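You operate a simulated robot arm through the tools that you are given. There is no shell and no other tool.

You run a simulated robot arm. Do the job below in one go: nothing can be reset, and whatever is moved stays where it is left.

JOB
Put things in order on the top of the white table. At the end: the white jar (marked "Cleaner") from the top of the white table stands where the white sleeve carton stood; the white sleeve carton from the top of the white table stands where the white glue bottle (marked "Flex") stood; the white glue bottle from the top of the white table stands on top of the yellow scrubber; the black roll from the top of the white table stands where the white jar stood; whatever was shut is shut again. Leave all else as you found it, and nothing knocked over.

Only the result counts: the job must be done as asked and must still hold three seconds after the hand-in. Knocking over, shifting, dropping, spilling or breaking anything else fails it.

ROBOT AND FRAMES
A 6-joint arm with a two-finger gripper, fixed in place. Base frame: the origin is at the foot of the arm, x ahead of it, y to its left, z up; the work surface is at about z = 800. Units: mm, rad, N and s.
With the tool pointing down near the work surface it reaches from about 100 to 700 mm from the base axis. Its first joint turns from -1.152 to 1.152 rad. Payload 2.45 kg.
Tool frame: the origin (TCP) lies between the finger pads and is the grasp point; the fingertips stand 30 mm ahead of it; z points along the fingers, y is the line along which they close. The gripper opens to 106 mm. The gripper's body begins 79 mm behind the TCP.
Orientation is that of the tool frame in the base frame, as a unit quaternion [x, y, z, w]. With the fingers straight down and closing along the base's y, the tool's x points along the base's -x, its y along +y and its z along -z.

CONTROLS
- The arm moves only by the tool apply_moves. Its argument "increments" is one flat list of numbers, 6 for each row, row after row: the shift along the base's x, y, z in mm, then the turn, a rotation vector about the base's x, y, z in rad. In form: [tx, ty, tz, wx, wy, wz, tx, ty, tz, wx, wy, wz, ...]. A call has 1 to 20 rows; each row is the pose to reach, as a shift and turn from the pose commanded when the call began. "jaw" is the gripper command, from -1 (fully open) to 1 (shut), values between in proportion, set as the call begins (left out, the last holds). A row lasts 0.2 s, in which the tool goes at most 50 mm and 0.15 rad; a call with a longer step from one row to the next is refused whole, and so is a gripper value outside its range. Where a pose cannot be reached the arm comes as near as it can. A force on the tool above 40 N (or 10 N above the force at the start of the call, whichever is more), or a blocked arm, ends the call early, and 0.2 s more pass. Each finger travels about 153 mm/s and halts on what it meets, pressing with about 27 N; the grip force reading is that of the motor and also rises with nothing between the fingers. The clock runs only during rows and for 0.2 s after the last one: add rows that repeat a pose to give the fingers time. The reply holds the time, the measured pose of the TCP, the force on the tool along the base axes, the opening and the grip force, in the units named above and with some noise, with the torque about the TCP (base axes, N m) and any sound that the robot's microphone picked up.
- Cameras (640 x 400 px; columns grow to the right, rows downward): "scene" is fixed at [67.8, 435.8, 1387.5]; the picture's right is [-0.54, -0.84, 0.00], its down [-0.62, 0.39, -0.68] and it looks along [0.58, -0.37, -0.73] (base axes); focal length 296 px, centre (320, 200). "wrist" rides on the gripper at [76, -2, -106] in the tool frame; the picture's right is [0.02, 1.00, 0.00], its down [-0.78, 0.02, -0.62] and it looks along [-0.62, 0.01, 0.78] (tool axes); focal length 247 px, centre (320, 200). There is no depth. A picture from a camera that has moved, and an enlarged one, comes with that camera's place and axes in the base frame and with its lens.
- capture(camera): a new picture of that camera. No time passes.
- close_up(camera, box): a new picture of the part [left, top, right, bottom] of that camera's present view, enlarged. No time passes.
- job_done(): hands the job in; it is judged then, once.

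Places have to be worked out from the pictures, the camera data and where the tool is seen. Open the gripper and draw the arm clear of the work before you hand the job in, unless the task says otherwise.

The tools are called after "Emit:" by a JSON object that holds its "name" and its "arguments". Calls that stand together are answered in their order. apply_moves: Moves the arm, as the interface text tells. Its arguments: {"type":"object","properties":{"increments":{"type":"array"},"jaw":{"type":"number"}},"required":["increments"]} The other tools are called the same way: capture (camera) takes a picture; close_up (camera, box) takes an enlarged picture of a part of a camera's view; job_done () hands the job in.

At the start:

```text
time_s: 0.0
eef_pos: [413.9, 27.4, 1112.2]
orientation: [0.0, 1.0, 0.001, 0.001]
wrist_force: [-0.5, -0.5, -0.1]
wrist_torque: [0.0, 0.0, 0.04]
gripper_width: 106.1
grasp_force: 0.1
```

scene: 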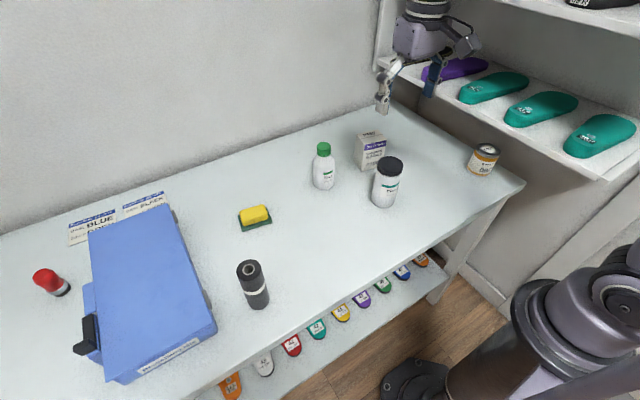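
wrist: 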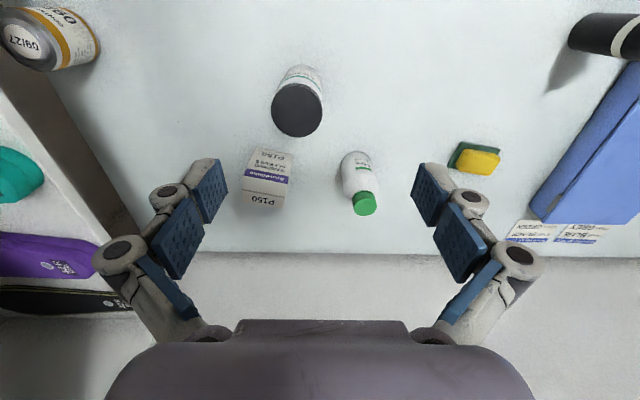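

I'll start with enlarged views of the objects to locate them well.

Emit:
{"name": "close_up", "arguments": {"camera": "scene", "box": [290, 110, 450, 220]}}

Emit:
{"name": "close_up", "arguments": {"camera": "scene", "box": [180, 180, 340, 320]}}

Emit:
{"name": "close_up", "arguments": {"camera": "wrist", "box": [220, 50, 540, 250]}}

Emit:
{"name": "close_up", "arguments": {"camera": "scene", "box": [20, 180, 240, 390]}}

```text
3.64 times, centred on (370, 165) of scene
camera zoom: at [67.8, 435.8, 1387.5], right [-0.54, -0.84, 0.0], down [-0.62, 0.39, -0.68], along [0.58, -0.37, -0.73], focal length 1078 px, centre (138, 327)
```

zoom: 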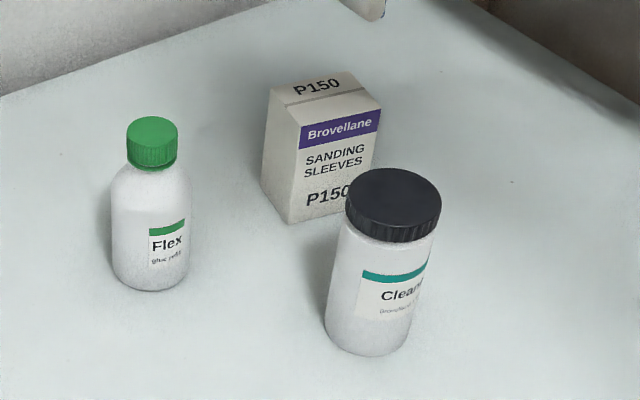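

```text
2.86 times, centred on (260, 250) of scene
camera zoom: at [67.8, 435.8, 1387.5], right [-0.54, -0.84, 0.0], down [-0.62, 0.39, -0.68], along [0.58, -0.37, -0.73], focal length 847 px, centre (491, 57)
```

zoom: 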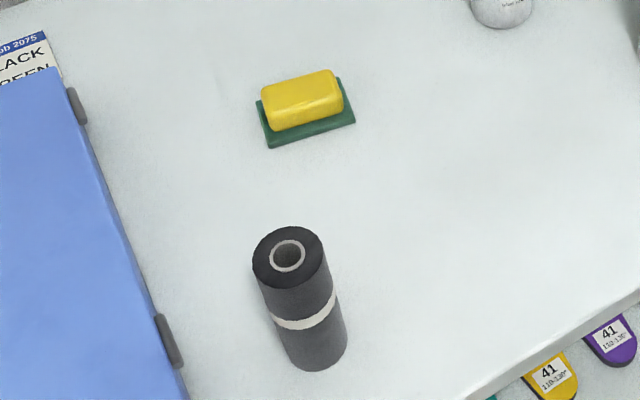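

```text
2.00 times, centred on (380, 150) of wrist
camera zoom: at [336.9, 25.0, 1219.5], right [-0.02, 1.0, 0.0], down [0.78, 0.02, 0.62], along [0.62, 0.01, -0.78], focal length 494 px, centre (200, 300)
```

zoom: 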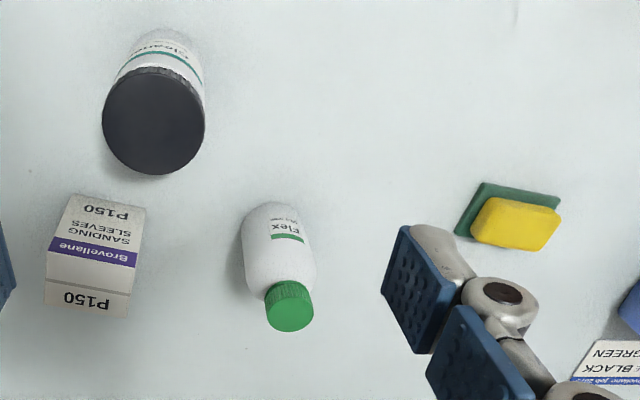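

```text
1.90 times, centred on (130, 285) of scene
camera zoom: at [67.8, 435.8, 1387.5], right [-0.54, -0.84, 0.0], down [-0.62, 0.39, -0.68], along [0.58, -0.37, -0.73], focal length 565 px, centre (682, 38)
```

zoom: 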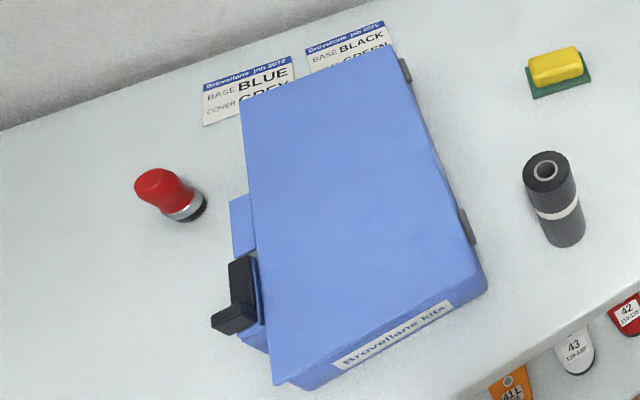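

Estimates from the scene camera: Flex bottle ≈(586,95), about 127 mm tall; carton ≈(583,-63); jar ≈(443,-6); scrubber ≈(565,314); roll ≈(360,397). I'll hover nearer with the wrist camera to refine the bottle, carton and jar.

Emit:
{"name": "apply_moves", "arguments": {"increments": [12, 17, -28, 0, 0, 0, 24, 34, -56, 0, 0, 0, 36, 51, -84, 0, 0, 0, 46, 68, -112, 0, 0, 0, 46, 68, -112, 0, 0, 0], "jaw": -1}}

Emit:
{"name": "capture", "arguments": {"camera": "wrist"}}

Emit:
{"name": "close_up", "arguments": {"camera": "wrist", "box": [240, 100, 400, 200]}}

```text
time_s: 1.2
eef_pos: [459.8, 96.6, 1001.5]
orientation: [-0.001, 1.0, 0.0, 0.001]
wrist_force: [0.0, 0.3, -0.6]
wrist_torque: [0.01, 0.0, 0.0]
gripper_width: 106.0
grasp_force: 0.1
```

```text
taken
camera wrist: at [383.1, 93.8, 1107.3], right [-0.02, 1.0, 0.0], down [0.78, 0.02, 0.62], along [0.62, 0.01, -0.78], focal length 247 px, centre (320, 200)
```

wrist: 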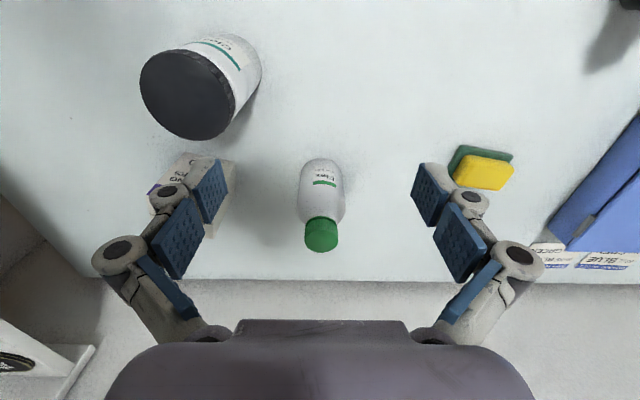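

```text
4.00 times, centred on (320, 150) of wrist
camera zoom: at [383.1, 93.8, 1107.3], right [-0.02, 1.0, 0.0], down [0.78, 0.02, 0.62], along [0.62, 0.01, -0.78], focal length 988 px, centre (320, 400)
```

zoom: 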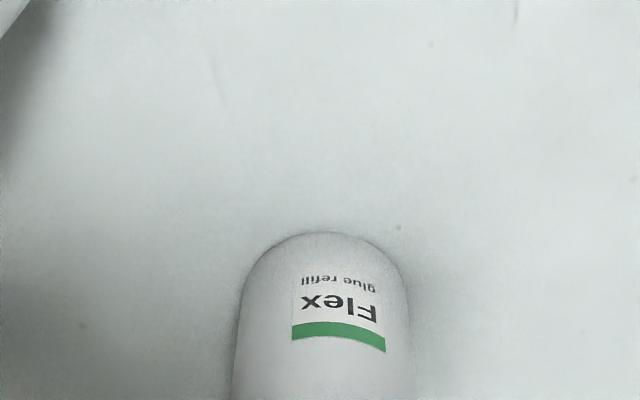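

Body centre reads ≈(581–586, 98). I'll check the cap top and the other objects in enlarged views from this pose for cross-checking.

Emit:
{"name": "close_up", "arguments": {"camera": "wrist", "box": [260, 160, 380, 260]}}

Emit:
{"name": "close_up", "arguments": {"camera": "wrist", "box": [420, 120, 540, 220]}}

Emit:
{"name": "close_up", "arguments": {"camera": "wrist", "box": [130, 20, 290, 150]}}

Emit:
{"name": "close_up", "arguments": {"camera": "scene", "box": [300, 130, 350, 200]}}

```text
4.00 times, centred on (320, 210) of wrist
camera zoom: at [383.1, 93.8, 1107.3], right [-0.02, 1.0, 0.0], down [0.78, 0.02, 0.62], along [0.62, 0.01, -0.78], focal length 988 px, centre (320, 160)
```

zoom: 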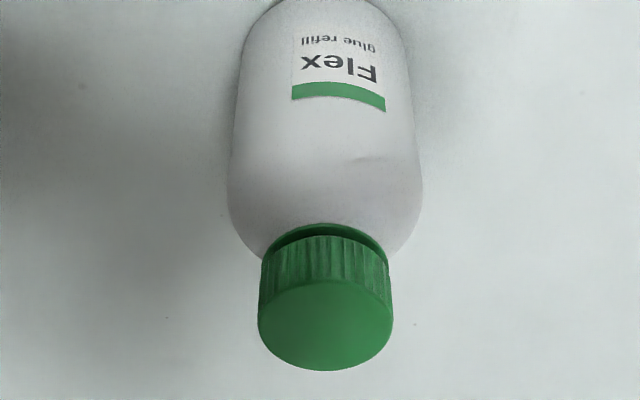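

```text
4.00 times, centred on (480, 170) of wrist
camera zoom: at [383.1, 93.8, 1107.3], right [-0.02, 1.0, 0.0], down [0.78, 0.02, 0.62], along [0.62, 0.01, -0.78], focal length 988 px, centre (-320, 320)
```

zoom: 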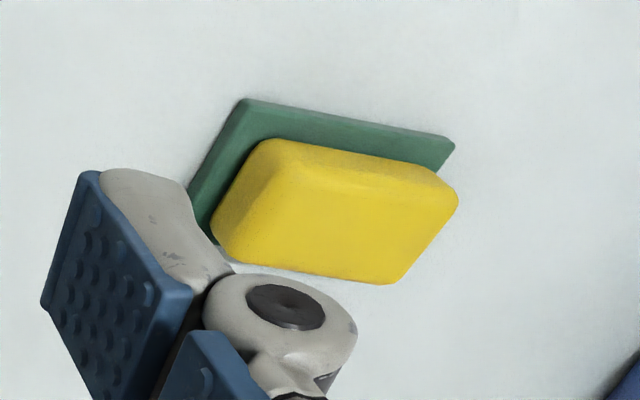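

```text
3.08 times, centred on (210, 85) of wrist
camera zoom: at [383.1, 93.8, 1107.3], right [-0.02, 1.0, 0.0], down [0.78, 0.02, 0.62], along [0.62, 0.01, -0.78], focal length 760 px, centre (658, 554)
```

zoom: 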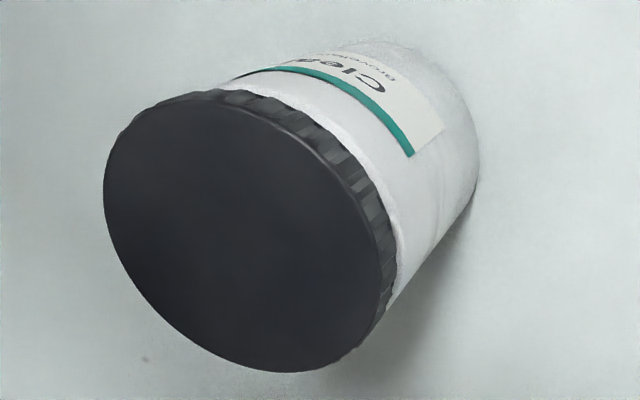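

```text
5.71 times, centred on (325, 165) of scene
camera zoom: at [67.8, 435.8, 1387.5], right [-0.54, -0.84, 0.0], down [-0.62, 0.39, -0.68], along [0.58, -0.37, -0.73], focal length 1694 px, centre (291, 400)
```

zoom: 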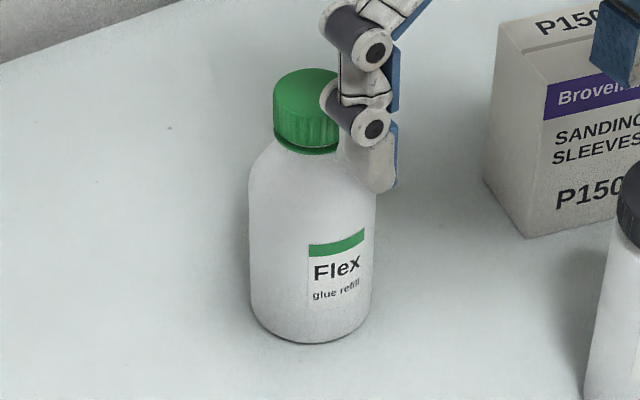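

Bottle centre ≈(583.5,98), top ≈928, straight wall up to ≈875. Before I carry anything, I'll look at the scrubber squarely.

Emit:
{"name": "apply_moves", "arguments": {"increments": [0, 44, 0, 0, 0, 0, 0, 88, 0, 0, 0, 0, 0, 132, 0, 0, 0, 0, 0, 176, 0, 0, 0, 0, 0, 218, 0, 0, 0, 0, 0, 218, 0, 0, 0, 0]}}

Emit:
{"name": "capture", "arguments": {"camera": "wrist"}}

Emit:
{"name": "close_up", "arguments": {"camera": "wrist", "box": [260, 120, 380, 220]}}

```text
time_s: 2.6
eef_pos: [460.7, 312.7, 1001.8]
orientation: [0.0, 1.0, 0.0, 0.001]
wrist_force: [-0.3, -0.2, 0.6]
wrist_torque: [0.02, 0.02, 0.01]
gripper_width: 106.1
grasp_force: 0.1
```

```text
taken
camera wrist: at [383.9, 311.0, 1106.8], right [-0.02, 1.0, 0.0], down [0.78, 0.02, 0.62], along [0.62, 0.01, -0.78], focal length 247 px, centre (320, 200)
```

wrist: 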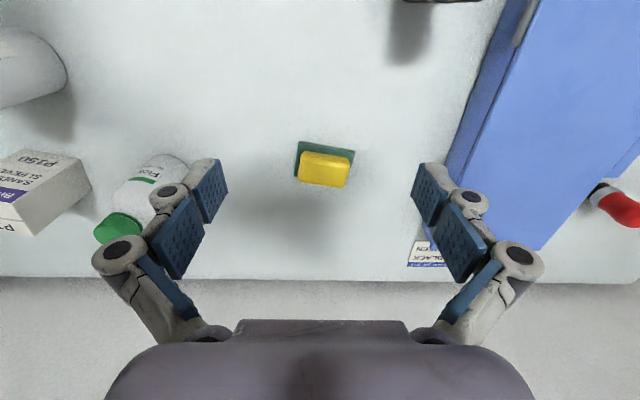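

```text
4.00 times, centred on (320, 170) of wrist
camera zoom: at [383.9, 311.0, 1106.8], right [-0.02, 1.0, 0.0], down [0.78, 0.02, 0.62], along [0.62, 0.01, -0.78], focal length 988 px, centre (320, 320)
```

zoom: 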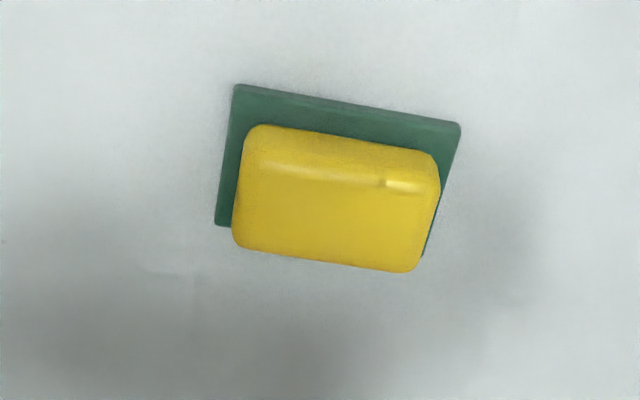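

The green pad is centred ≈(560,319), about 76×56 mm, yawed about 9°. I'll check the yellow block's height and offset from the scene camera.

Emit:
{"name": "close_up", "arguments": {"camera": "scene", "box": [230, 195, 280, 235]}}

Emit:
{"name": "close_up", "arguments": {"camera": "scene", "box": [220, 245, 290, 315]}}

Emit:
{"name": "close_up", "arguments": {"camera": "scene", "box": [340, 120, 420, 215]}}

```text
10.00 times, centred on (255, 215) of scene
camera zoom: at [67.8, 435.9, 1387.5], right [-0.54, -0.84, 0.0], down [-0.62, 0.39, -0.68], along [0.58, -0.37, -0.73], focal length 2965 px, centre (970, 50)
```

zoom: 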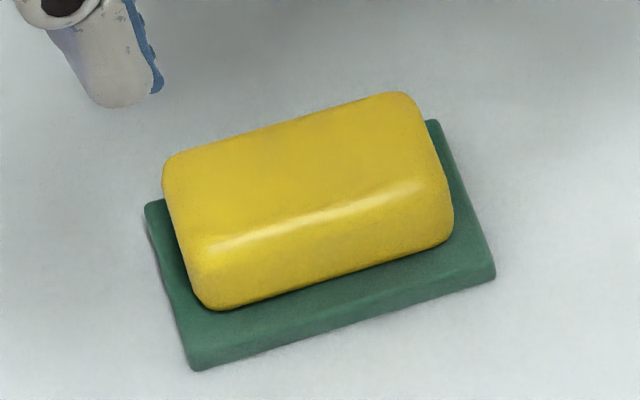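

```text
5.71 times, centred on (255, 280) of scene
camera zoom: at [67.8, 435.9, 1387.5], right [-0.54, -0.84, 0.0], down [-0.62, 0.39, -0.68], along [0.58, -0.37, -0.73], focal length 1694 px, centre (691, -257)
```

zoom: 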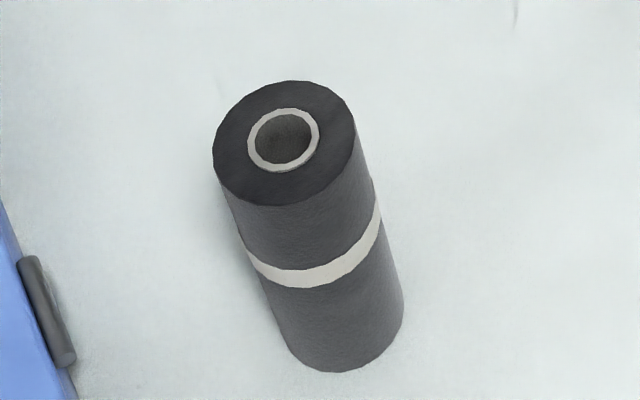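

```text
4.21 times, centred on (380, 168) of scene
camera zoom: at [67.8, 435.9, 1387.5], right [-0.54, -0.84, 0.0], down [-0.62, 0.39, -0.68], along [0.58, -0.37, -0.73], focal length 1249 px, centre (67, 337)
```

zoom: 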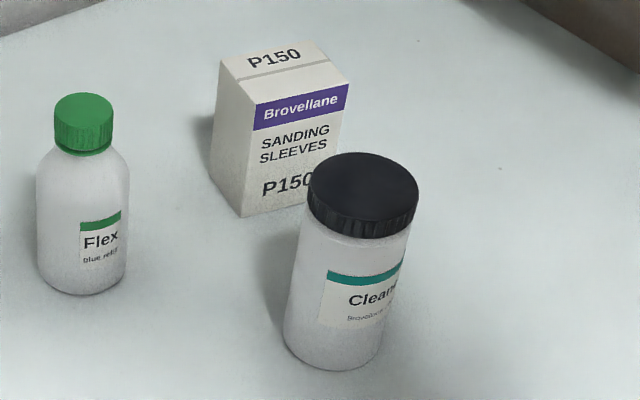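

The scrubber's yellow block looks centred on the pad with its top at about z≈832. From bottle to scrubber the shift agrees in both cameras: about (-22.5,+221). Next I hover directly above the bottle and check the alignment.

Emit:
{"name": "apply_moves", "arguments": {"increments": [20, -36, 0, 0, 0, 0, 41, -72, 0, 0, 0, 0, 62, -108, 0, 0, 0, 0, 83, -144, 0, 0, 0, 0, 104, -180, 0, 0, 0, 0, 123.6, -215.4, 0, 0, 0, 0, 123.6, -215.4, 0, 0, 0, 0]}}

Emit:
{"name": "capture", "arguments": {"camera": "wrist"}}

Emit:
{"name": "capture", "arguments": {"camera": "scene"}}

```text
time_s: 4.2
eef_pos: [583.7, 96.5, 1001.5]
orientation: [0.0, 1.0, -0.001, 0.0]
wrist_force: [0.0, 0.1, 0.3]
wrist_torque: [0.03, -0.01, 0.01]
gripper_width: 106.1
grasp_force: 0.1
```

```text
taken
camera wrist: at [507.7, 94.2, 1108.7], right [-0.02, 1.0, 0.0], down [0.78, 0.02, 0.62], along [0.62, 0.01, -0.78], focal length 247 px, centre (320, 200)
```

wrist: 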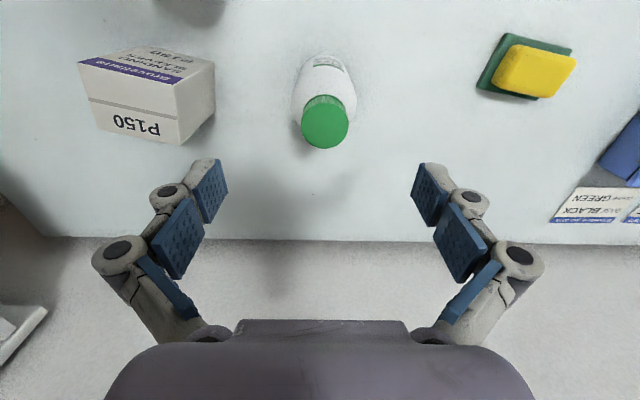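

```text
taken
```

scene: 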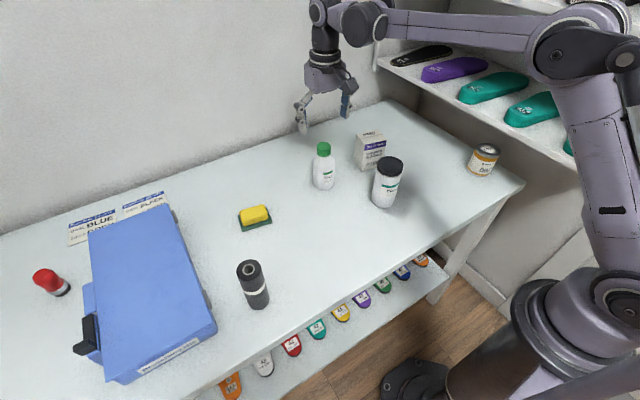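

The cap estimate from this steep view differs by a few mm, so I'll zoom in for precise numbers before descending.

Emit:
{"name": "close_up", "arguments": {"camera": "wrist", "box": [270, 50, 380, 160]}}

Emit:
{"name": "close_up", "arguments": {"camera": "wrist", "box": [470, 20, 590, 110]}}

Emit:
{"name": "close_up", "arguments": {"camera": "scene", "box": [290, 90, 370, 200]}}

```text
3.64 times, centred on (325, 105) of wrist
camera zoom: at [507.7, 94.2, 1108.7], right [-0.02, 1.0, 0.0], down [0.78, 0.02, 0.62], along [0.62, 0.01, -0.78], focal length 898 px, centre (302, 546)
```

zoom: 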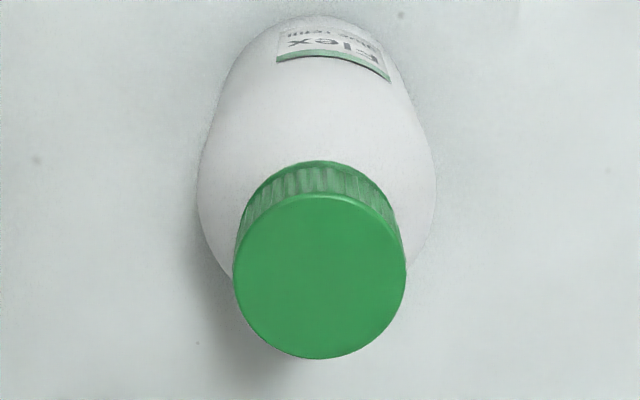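

```text
4.44 times, centred on (530, 65) of wrist
camera zoom: at [507.7, 94.2, 1108.7], right [-0.02, 1.0, 0.0], down [0.78, 0.02, 0.62], along [0.62, 0.01, -0.78], focal length 1098 px, centre (-613, 800)
```

zoom: 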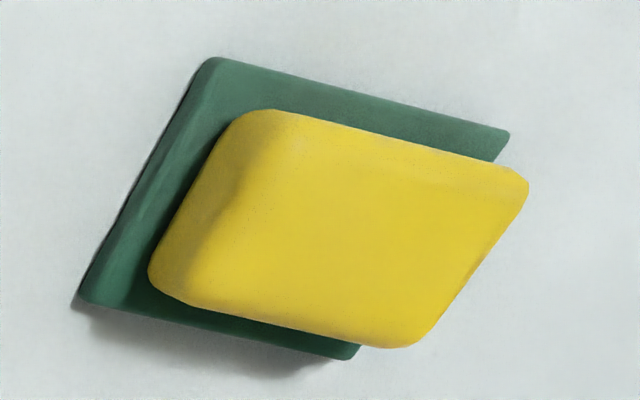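

```text
3.64 times, centred on (330, 145) of scene
camera zoom: at [67.9, 435.8, 1387.5], right [-0.54, -0.84, 0.0], down [-0.62, 0.39, -0.68], along [0.58, -0.37, -0.73], focal length 1078 px, centre (284, 400)
```

zoom: 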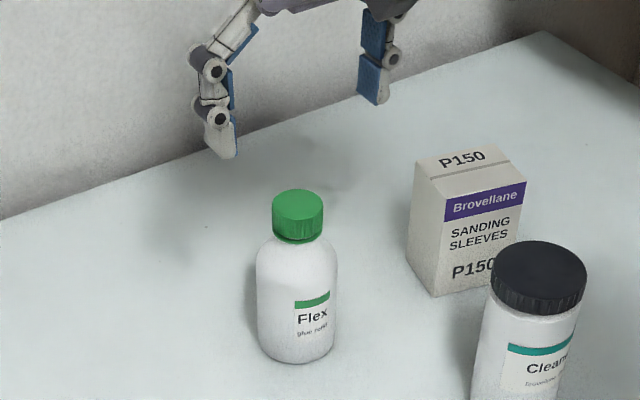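

The three views now agree: cap top ≈(579.5,99.8,930). The scrubber centre is ≈(560.3,319.2). I descend over the bottle to TCP z≈864 with the jaws open.

Emit:
{"name": "apply_moves", "arguments": {"increments": [-3.5, 1.7, 0, 0, 0, 0, -3.5, 1.7, -30, 0, 0, 0, -3.5, 1.7, -60, 0, 0, 0, -3.5, 1.7, -85, 0, 0, 0, -3.5, 1.7, -110, 0, 0, 0, -3.5, 1.7, -136, 0, 0, 0, -3.5, 1.7, -136, 0, 0, 0]}}

Emit:
{"name": "capture", "arguments": {"camera": "wrist"}}

Emit:
{"name": "close_up", "arguments": {"camera": "scene", "box": [280, 80, 400, 200]}}

```text
time_s: 5.8
eef_pos: [580.4, 99.6, 863.3]
orientation: [-0.001, 1.0, 0.0, 0.0]
wrist_force: [-0.8, 0.5, 0.8]
wrist_torque: [-0.01, -0.02, 0.06]
gripper_width: 105.9
grasp_force: 0.0
```

```text
taken
camera wrist: at [503.6, 97.1, 970.9], right [-0.02, 1.0, 0.0], down [0.78, 0.02, 0.62], along [0.62, 0.01, -0.78], focal length 247 px, centre (320, 200)
```

wrist: 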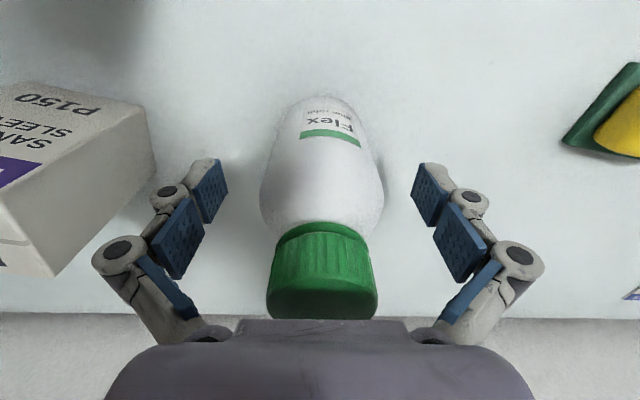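

```text
3.33 times, centred on (340, 140) of scene
camera zoom: at [67.8, 435.8, 1387.5], right [-0.54, -0.84, 0.0], down [-0.62, 0.39, -0.68], along [0.58, -0.37, -0.73], focal length 988 px, centre (253, 400)
```

zoom: 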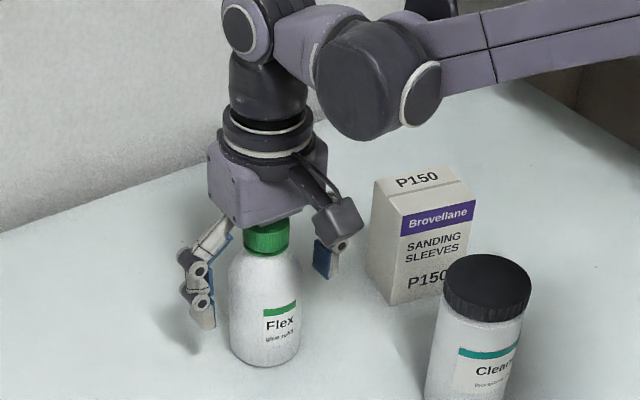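

The bottle is centred between the fingers with clearance under the palm. Closing now.

Emit:
{"name": "apply_moves", "arguments": {"increments": [0, 0, 0, 0, 0, 0, 0, 0, 0, 0, 0, 0, 0, 0, 0, 0, 0, 0, 0, 0, 0, 0, 0, 0], "jaw": 1}}

Emit:
{"name": "capture", "arguments": {"camera": "wrist"}}

```text
time_s: 6.8
eef_pos: [579.6, 100.5, 865.4]
orientation: [0.001, 1.0, 0.0, 0.0]
wrist_force: [0.8, 1.4, 12.5]
wrist_torque: [0.08, 0.05, 0.07]
gripper_width: 58.7
grasp_force: 27.2
```

```text
taken
camera wrist: at [503.5, 97.3, 971.6], right [-0.02, 1.0, 0.0], down [0.78, 0.02, 0.62], along [0.62, 0.01, -0.78], focal length 247 px, centre (320, 200)
```

wrist: 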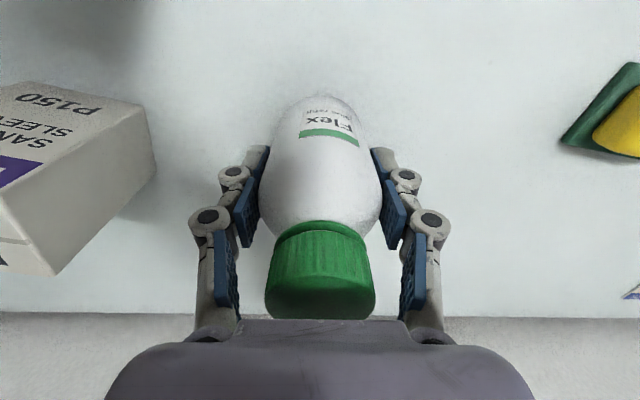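

Gripped at 58.7 mm with 27 N. There's a small upward reaction, so I'll lift gently and check it.

Emit:
{"name": "apply_moves", "arguments": {"increments": [0, 0, 5, 0, 0, 0, 0, 0, 20, 0, 0, 0, 0, 0, 50, 0, 0, 0, 0, 0, 80, 0, 0, 0, 0, 0, 80, 0, 0, 0]}}

Emit:
{"name": "close_up", "arguments": {"camera": "scene", "box": [280, 60, 420, 200]}}

Emit:
{"name": "capture", "arguments": {"camera": "wrist"}}

```text
time_s: 8.0
eef_pos: [579.6, 98.8, 944.1]
orientation: [-0.001, 1.0, 0.0, 0.001]
wrist_force: [0.2, 0.0, -2.1]
wrist_torque: [-0.01, -0.05, 0.03]
gripper_width: 58.5
grasp_force: 27.3
```

```text
2.86 times, centred on (350, 130) of scene
camera zoom: at [67.9, 435.8, 1387.5], right [-0.54, -0.84, 0.0], down [-0.62, 0.39, -0.68], along [0.58, -0.37, -0.73], focal length 847 px, centre (234, 400)
```

zoom: 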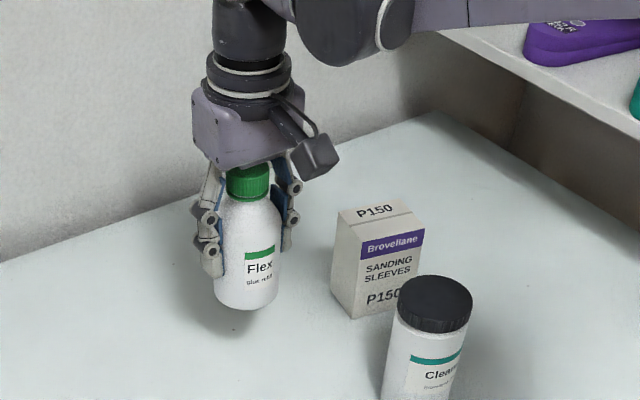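

```text
taken
camera wrist: at [502.4, 97.2, 1051.0], right [-0.02, 1.0, 0.0], down [0.78, 0.02, 0.62], along [0.62, 0.01, -0.78], focal length 247 px, centre (320, 200)
```

wrist: 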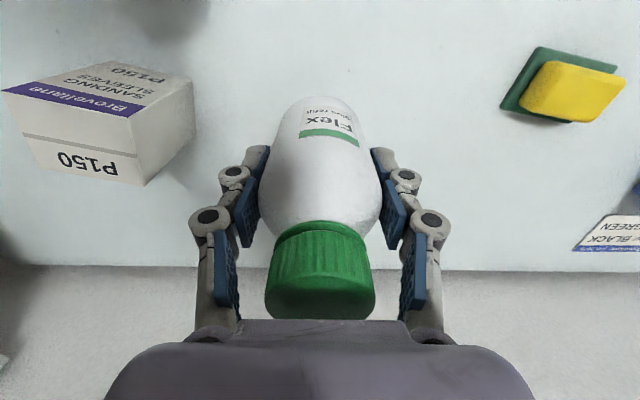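

The bottle hangs upright (≈2 N), with its base 64 mm under the TCP. I carry it over the scrubber, keeping height, and then check alignment.

Emit:
{"name": "apply_moves", "arguments": {"increments": [-3, 36, 0, 0, 0, 0, -6, 73, 0, 0, 0, 0, -10, 110, 0, 0, 0, 0, -13, 147, 0, 0, 0, 0, -16, 184, 0, 0, 0, 0, -19.5, 219.4, 0, 0, 0, 0, -19.5, 219.4, 0, 0, 0, 0, -19.5, 219.4, -25, 0, 0, 0, -19.5, 219.4, -35, 0, 0, 0, -19.5, 219.4, -35, 0, 0, 0]}}

Emit:
{"name": "capture", "arguments": {"camera": "wrist"}}

Emit:
{"name": "close_up", "arguments": {"camera": "scene", "box": [215, 130, 315, 240]}}

Emit:
{"name": "close_up", "arguments": {"camera": "wrist", "box": [240, 50, 400, 200]}}

```text
time_s: 10.2
eef_pos: [560.9, 319.3, 909.2]
orientation: [0.0, 1.0, 0.0, 0.0]
wrist_force: [-0.6, -0.6, -3.0]
wrist_torque: [0.0, -0.02, -0.01]
gripper_width: 58.4
grasp_force: 26.8
```

```text
taken
camera wrist: at [483.4, 316.4, 1015.3], right [-0.02, 1.0, 0.0], down [0.78, 0.02, 0.62], along [0.62, 0.01, -0.78], focal length 247 px, centre (320, 200)
```

wrist: 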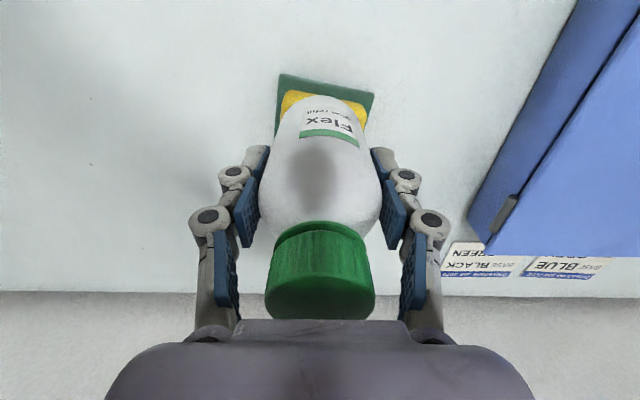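

```text
3.64 times, centred on (265, 185) of scene
camera zoom: at [67.9, 435.9, 1387.5], right [-0.54, -0.84, 0.0], down [-0.62, 0.39, -0.68], along [0.58, -0.37, -0.73], focal length 1078 px, centre (520, 254)
```

zoom: 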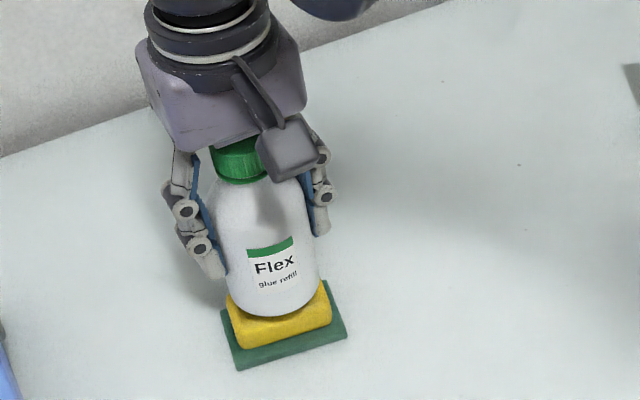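

```text
2.67 times, centred on (320, 125) of wrist
camera zoom: at [483.4, 316.4, 1015.3], right [-0.02, 1.0, 0.0], down [0.78, 0.02, 0.62], along [0.62, 0.01, -0.78], focal length 659 px, centre (320, 400)
```

zoom: 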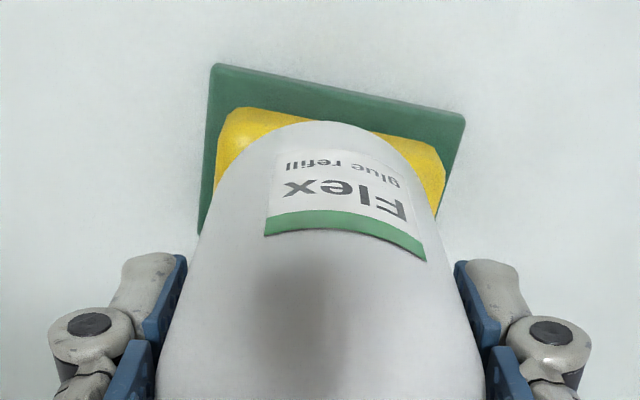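

Alignment looks right: the base front edge computes to x≈531, i.e. centre ≈560.5. The base is at ≈845, so I lower slowly, watching the force.

Emit:
{"name": "apply_moves", "arguments": {"increments": [0, 0, -4, 0, 0, 0, 0, 0, -8, 0, 0, 0, 0, 0, -10, 0, 0, 0, 0, 0, -10, 0, 0, 0]}}

Emit:
{"name": "close_up", "arguments": {"camera": "scene", "box": [235, 185, 295, 240]}}

```text
time_s: 11.2
eef_pos: [561.6, 317.7, 900.4]
orientation: [0.0, 1.0, 0.0, 0.0]
wrist_force: [0.4, -0.6, -2.3]
wrist_torque: [-0.01, -0.01, 0.01]
gripper_width: 58.4
grasp_force: 27.2
```

```text
7.27 times, centred on (265, 212) of scene
camera zoom: at [67.9, 435.9, 1387.5], right [-0.54, -0.84, 0.0], down [-0.62, 0.39, -0.68], along [0.58, -0.37, -0.73], focal length 2157 px, centre (720, 109)
```

zoom: 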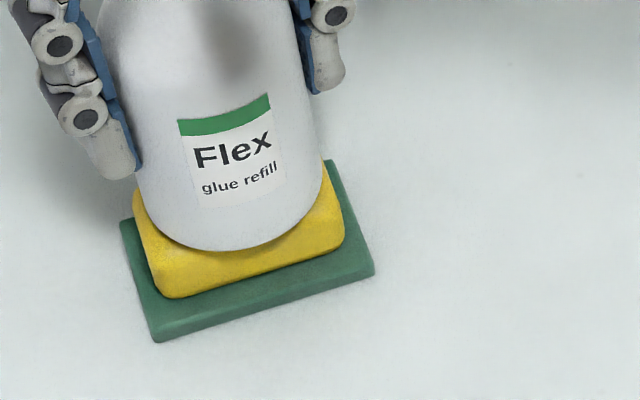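

Base ≈3 mm above the block and centred consistently. Continuing down in small steps.

Emit:
{"name": "apply_moves", "arguments": {"increments": [0, 0, -1, 0, 0, 0, 0, 0, -2, 0, 0, 0, 0, 0, -2, 0, 0, 0]}}

```text
time_s: 12.0
eef_pos: [560.4, 319.4, 898.9]
orientation: [0.0, 1.0, 0.0, 0.0]
wrist_force: [0.8, 1.2, 10.5]
wrist_torque: [-0.01, -0.09, 0.02]
gripper_width: 58.8
grasp_force: 27.5
```

Contact at z≈897 (about 12 N). I ease up 1 mm and open the jaws part way.

Emit:
{"name": "apply_moves", "arguments": {"increments": [0, 0, 1, 0, 0, 0, 0, 0, 1, 0, 0, 0]}}

Emit:
{"name": "apply_moves", "arguments": {"increments": [0, 0, 0, 0, 0, 0, 0, 0, 0, 0, 0, 0, 0, 0, 0, 0, 0, 0], "jaw": -0.7}}

Emit:
{"name": "close_up", "arguments": {"camera": "scene", "box": [215, 140, 315, 240]}}

Emit:
{"name": "capture", "arguments": {"camera": "wrist"}}

```text
time_s: 12.6
eef_pos: [559.9, 318.1, 899.1]
orientation: [0.0, 1.0, 0.0, 0.0]
wrist_force: [0.5, -0.8, 1.2]
wrist_torque: [-0.01, -0.09, 0.0]
gripper_width: 58.5
grasp_force: 27.2
```

```text
time_s: 13.4
eef_pos: [560.3, 319.2, 899.7]
orientation: [-0.001, 1.0, 0.0, 0.001]
wrist_force: [-0.6, -1.0, 0.2]
wrist_torque: [0.01, 0.0, 0.01]
gripper_width: 90.2
grasp_force: 0.1
```

```text
4.00 times, centred on (265, 190) of scene
camera zoom: at [67.8, 435.8, 1387.5], right [-0.54, -0.84, 0.0], down [-0.62, 0.39, -0.68], along [0.58, -0.37, -0.73], focal length 1186 px, centre (540, 240)
```

zoom: 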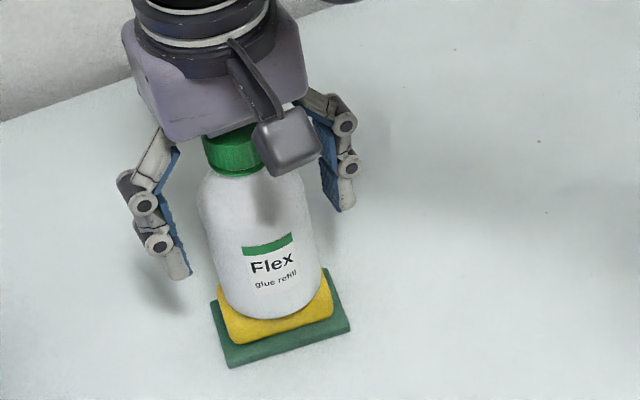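

```text
taken
camera wrist: at [483.4, 316.6, 1005.4], right [-0.02, 1.0, 0.0], down [0.78, 0.02, 0.62], along [0.62, 0.01, -0.78], focal length 247 px, centre (320, 200)
```

wrist: 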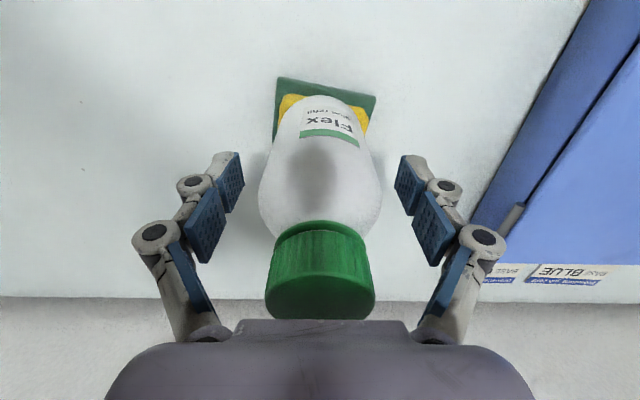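

The bottle stands free on the scrubber. I back straight up, then go to view the carton and jar.

Emit:
{"name": "apply_moves", "arguments": {"increments": [0, 0, 20, 0, 0, 0, 0, 0, 60, 0, 0, 0, 0, 0, 100, 0, 0, 0, 0, 0, 130, 0, 0, 0, -9, -38, 130, 0, 0, 0, -18, -76, 130, 0, 0, 0, -27, -115, 130, 0, 0, 0, -36, -153, 130, 0, 0, 0, -45, -191, 130, 0, 0, 0, -54, -229, 130, 0, 0, 0, -63, -267, 120, 0, 0, 0, -72, -306, 110, 0, 0, 0, -81, -344, 105, 0, 0, 0, -90.5, -382, 102, 0, 0, 0, -90.5, -382, 102, 0, 0, 0]}}

Emit:
{"name": "capture", "arguments": {"camera": "wrist"}}

Emit:
{"name": "capture", "arguments": {"camera": "scene"}}

Emit:
{"name": "close_up", "arguments": {"camera": "wrist", "box": [240, 120, 400, 260]}}

Emit:
{"name": "close_up", "arguments": {"camera": "wrist", "box": [370, 0, 560, 120]}}

```text
time_s: 16.6
eef_pos: [469.1, -63.4, 1001.1]
orientation: [0.001, 1.0, -0.001, 0.001]
wrist_force: [-0.2, -0.6, 0.0]
wrist_torque: [0.01, -0.01, -0.01]
gripper_width: 90.0
grasp_force: 0.0
```

```text
taken
camera wrist: at [392.6, -65.6, 1107.3], right [-0.02, 1.0, 0.0], down [0.78, 0.02, 0.62], along [0.62, 0.01, -0.78], focal length 247 px, centre (320, 200)
```

wrist: 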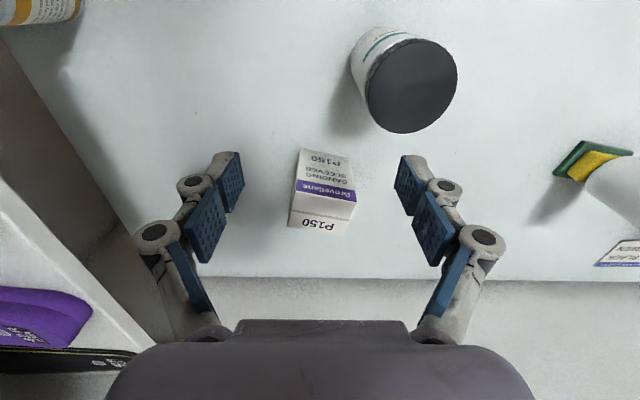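

```text
taken
```

scene: 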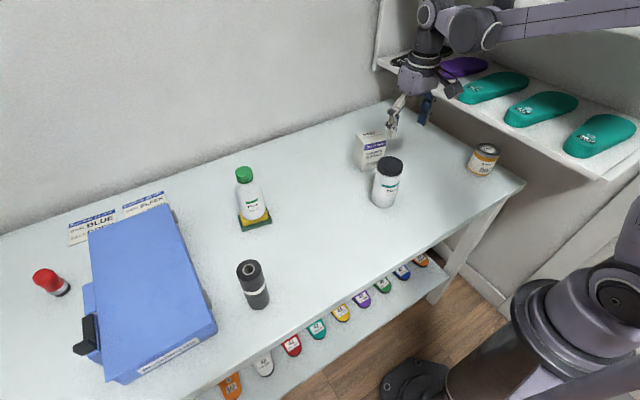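

```text
2.86 times, centred on (320, 190) of wrist
camera zoom: at [392.6, -65.6, 1107.3], right [-0.02, 1.0, 0.0], down [0.78, 0.02, 0.62], along [0.62, 0.01, -0.78], focal length 706 px, centre (320, 229)
```

zoom: 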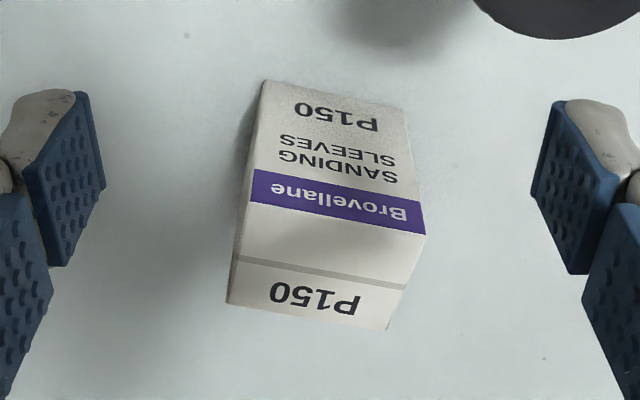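

```text
3.33 times, centred on (465, 60) of wrist
camera zoom: at [392.6, -65.6, 1107.3], right [-0.02, 1.0, 0.0], down [0.78, 0.02, 0.62], along [0.62, 0.01, -0.78], focal length 823 px, centre (-163, 667)
```

zoom: 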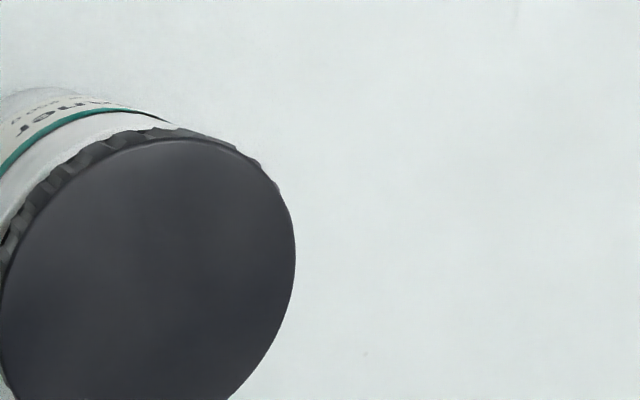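

Carton: 70×53×98 mm, centre ≈(580,-60.4), yaw ≈-0.183 rad. I move above it, turn the tool to match its faces, and look again.

Emit:
{"name": "apply_moves", "arguments": {"increments": [30, 1, 0, 0, 0, -0.05, 60, 2, 0, 0, 0, -0.1, 90, 2.6, 0, 0, 0, -0.15, 110.1, 2.6, 0, 0, 0, -0.183, 110.1, 2.6, 0, 0, 0, -0.183], "jaw": -1}}

Emit:
{"name": "capture", "arguments": {"camera": "wrist"}}

Emit:
{"name": "close_up", "arguments": {"camera": "wrist", "box": [230, 0, 410, 160]}}

```text
time_s: 17.8
eef_pos: [580.1, -60.0, 1002.6]
orientation: [0.092, 0.996, 0.0, 0.0]
wrist_force: [0.5, -0.3, -0.2]
wrist_torque: [0.0, 0.03, -0.02]
gripper_width: 106.0
grasp_force: 0.1
```

```text
taken
camera wrist: at [504.4, -48.8, 1107.7], right [0.16, 0.99, 0.0], down [0.77, -0.13, 0.62], along [0.61, -0.1, -0.78], focal length 247 px, centre (320, 200)
```

wrist: 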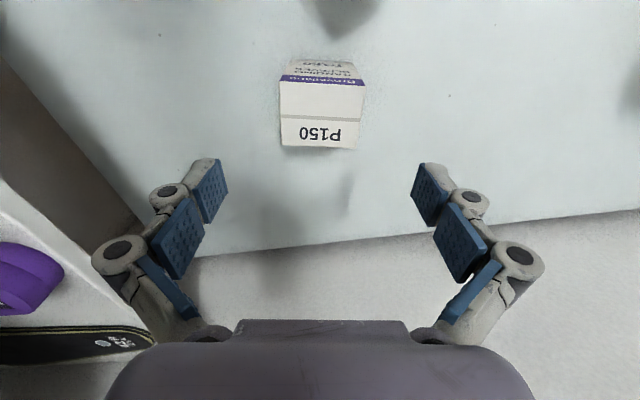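

```text
2.50 times, centred on (320, 80) of wrist
camera zoom: at [504.4, -48.8, 1107.7], right [0.16, 0.99, 0.0], down [0.77, -0.13, 0.62], along [0.61, -0.1, -0.78], focal length 617 px, centre (320, 500)
```

zoom: 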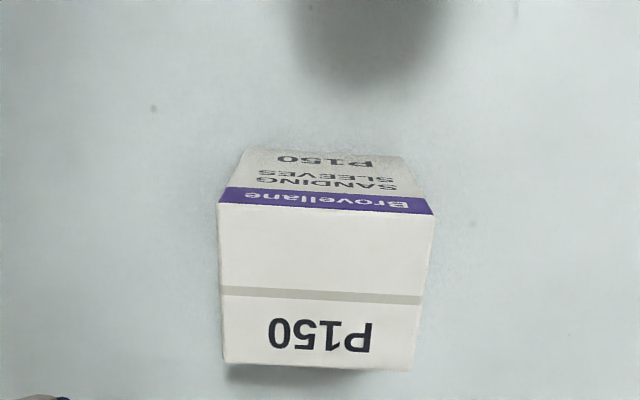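

The second view confirms the centre (580,-60.5) and a yaw slightly greater (≈-0.205). I descend to z≈850 with that small turn.

Emit:
{"name": "apply_moves", "arguments": {"increments": [0, 0, -20, 0, 0, -0.02, 0, 0, -50, 0, 0, -0.02, 0, 0, -80, 0, 0, -0.02, 0, 0, -105, 0, 0, -0.02, 0, 0, -130, 0, 0, -0.02, 0, 0, -150, 0, 0, -0.02, 0, 0, -150, 0, 0, -0.02]}}

Emit:
{"name": "capture", "arguments": {"camera": "wrist"}}

Emit:
{"name": "close_up", "arguments": {"camera": "scene", "box": [330, 80, 450, 220]}}

```text
time_s: 19.4
eef_pos: [579.8, -60.4, 850.5]
orientation: [0.101, 0.995, 0.0, 0.001]
wrist_force: [-0.7, 0.3, 0.3]
wrist_torque: [-0.01, 0.0, 0.03]
gripper_width: 105.6
grasp_force: 0.0
```

```text
taken
camera wrist: at [503.7, -47.4, 957.1], right [0.18, 0.98, 0.0], down [0.77, -0.14, 0.62], along [0.61, -0.11, -0.78], focal length 247 px, centre (320, 200)
```

wrist: 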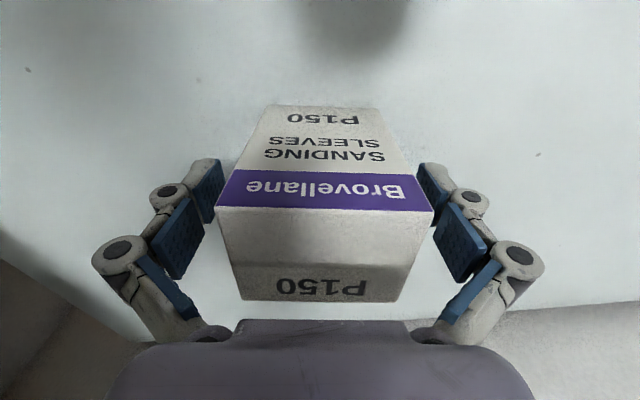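

```text
2.86 times, centred on (390, 150) of scene
camera zoom: at [67.8, 435.8, 1387.5], right [-0.54, -0.84, 0.0], down [-0.62, 0.39, -0.68], along [0.58, -0.37, -0.73], focal length 847 px, centre (120, 343)
```

zoom: 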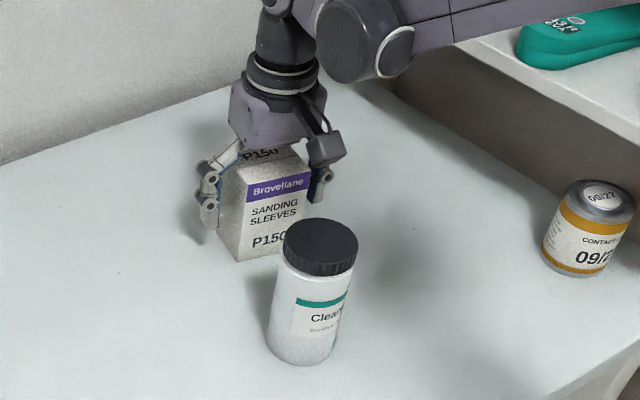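

Fingers straddle the carton with even gaps. Closing.

Emit:
{"name": "apply_moves", "arguments": {"increments": [0, 0, 0, 0, 0, 0, 0, 0, 0, 0, 0, 0, 0, 0, 0, 0, 0, 0, 0, 0, 0, 0, 0, 0], "jaw": 1}}

Emit:
{"name": "capture", "arguments": {"camera": "wrist"}}

```text
time_s: 20.4
eef_pos: [578.8, -60.1, 851.8]
orientation: [0.101, 0.995, 0.0, 0.0]
wrist_force: [0.7, 2.9, 10.2]
wrist_torque: [0.1, 0.09, 0.01]
gripper_width: 69.3
grasp_force: 26.6
```

```text
taken
camera wrist: at [503.7, -47.1, 957.7], right [0.18, 0.98, 0.0], down [0.77, -0.14, 0.62], along [0.61, -0.11, -0.78], focal length 247 px, centre (320, 200)
```

wrist: 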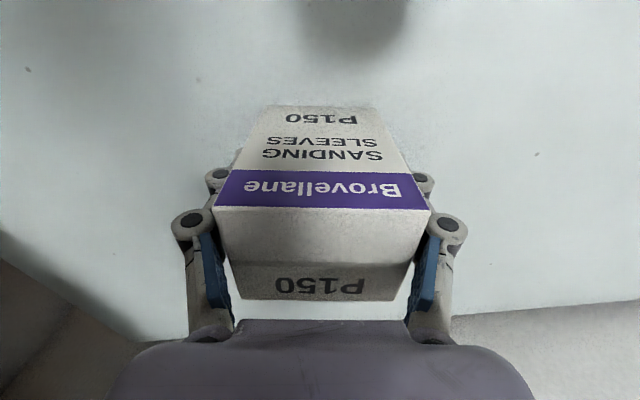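

Held at 69.3 mm. Lift 50 mm, shift +160 mm in y to the Flex spot, and lower to just above the table.

Emit:
{"name": "apply_moves", "arguments": {"increments": [0, 0, 5, 0, 0, 0, 0, 0, 25, 0, 0, 0, 0, 0, 50, 0, 0, 0, 0, 30, 50, 0, 0, 0, 0, 60, 50, 0, 0, 0, 0, 90, 50, 0, 0, 0, 0, 120, 50, 0, 0, 0, 0, 145, 50, 0, 0, 0, 0, 160, 50, 0, 0, 0, 0, 160, 50, 0, 0, 0, 0, 160, 30, 0, 0, 0, 0, 160, 15, 0, 0, 0, 0, 160, 8, 0, 0, 0, 0, 160, 8, 0, 0, 0]}}

Emit:
{"name": "close_up", "arguments": {"camera": "scene", "box": [270, 80, 410, 220]}}

Emit:
{"name": "capture", "arguments": {"camera": "wrist"}}

```text
time_s: 23.4
eef_pos: [579.6, 98.8, 858.6]
orientation: [0.102, 0.995, 0.0, 0.0]
wrist_force: [-0.7, -0.6, -1.5]
wrist_torque: [0.0, 0.03, 0.02]
gripper_width: 69.6
grasp_force: 26.8
```

```text
2.86 times, centred on (340, 150) of scene
camera zoom: at [67.9, 435.8, 1387.5], right [-0.54, -0.84, 0.0], down [-0.62, 0.39, -0.68], along [0.58, -0.37, -0.73], focal length 847 px, centre (263, 343)
```

zoom: 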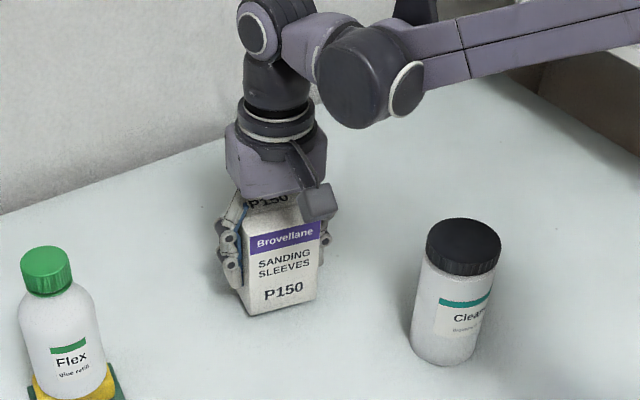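

```text
taken
camera wrist: at [503.8, 112.4, 964.9], right [0.18, 0.98, 0.0], down [0.77, -0.14, 0.62], along [0.61, -0.11, -0.78], focal length 247 px, centre (320, 200)
```

wrist: 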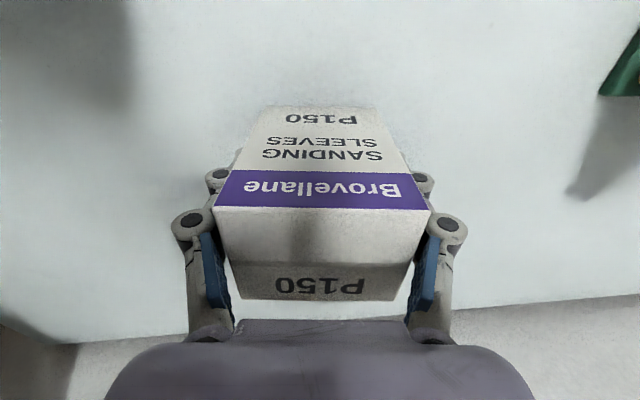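

All steady; base ≈8 mm above the table. Lowering until contact.

Emit:
{"name": "apply_moves", "arguments": {"increments": [0, 0, -3, 0, 0, 0, 0, 0, -6, 0, 0, 0, 0, 0, -7.5, 0, 0, 0, 0, 0, -7.5, 0, 0, 0]}}

```text
time_s: 24.4
eef_pos: [578.9, 97.9, 851.9]
orientation: [0.102, 0.995, 0.0, 0.0]
wrist_force: [1.2, 0.4, 0.7]
wrist_torque: [0.11, -0.02, -0.03]
gripper_width: 69.3
grasp_force: 27.2
```

Just about touching. One more millimetre down, then I release.

Emit:
{"name": "apply_moves", "arguments": {"increments": [0, 0, -0.7, 0, 0, 0, 0, 0, -0.7, 0, 0, 0]}}

Emit:
{"name": "apply_moves", "arguments": {"increments": [0, 0, 0, 0, 0, 0, 0, 0, 0, 0, 0, 0, 0, 0, 0, 0, 0, 0], "jaw": -0.9}}

Emit:
{"name": "capture", "arguments": {"camera": "wrist"}}

Emit:
{"name": "close_up", "arguments": {"camera": "scene", "box": [270, 80, 410, 220]}}

```text
time_s: 25.0
eef_pos: [580.0, 98.8, 852.1]
orientation: [0.102, 0.995, 0.0, 0.001]
wrist_force: [0.7, -1.5, 14.0]
wrist_torque: [0.09, 0.05, -0.03]
gripper_width: 69.4
grasp_force: 27.1
```

```text
time_s: 25.8
eef_pos: [577.9, 99.3, 851.8]
orientation: [0.101, 0.995, -0.001, 0.0]
wrist_force: [0.8, -1.0, -0.2]
wrist_torque: [-0.03, -0.03, 0.04]
gripper_width: 100.6
grasp_force: 0.1
```

```text
taken
camera wrist: at [504.1, 112.8, 957.1], right [0.18, 0.98, 0.0], down [0.77, -0.14, 0.62], along [0.61, -0.11, -0.78], focal length 247 px, centre (320, 200)
```

wrist: 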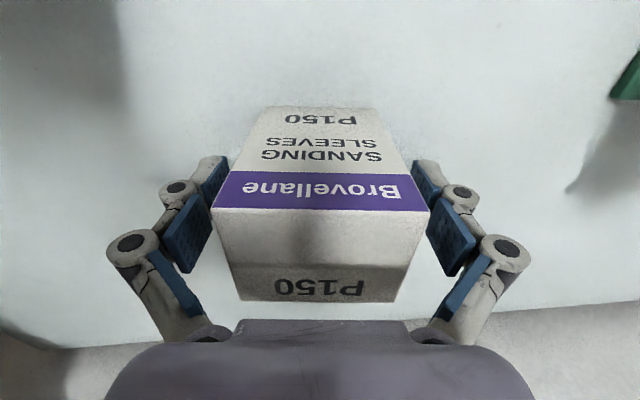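

```text
2.86 times, centred on (340, 150) of scene
camera zoom: at [67.8, 435.8, 1387.5], right [-0.54, -0.84, 0.0], down [-0.62, 0.39, -0.68], along [0.58, -0.37, -0.73], focal length 847 px, centre (263, 343)
```

zoom: 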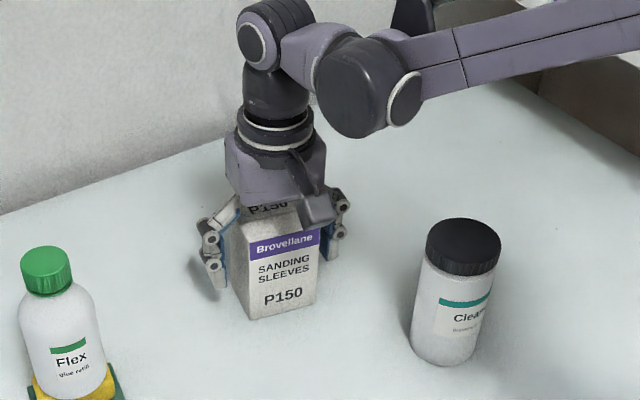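

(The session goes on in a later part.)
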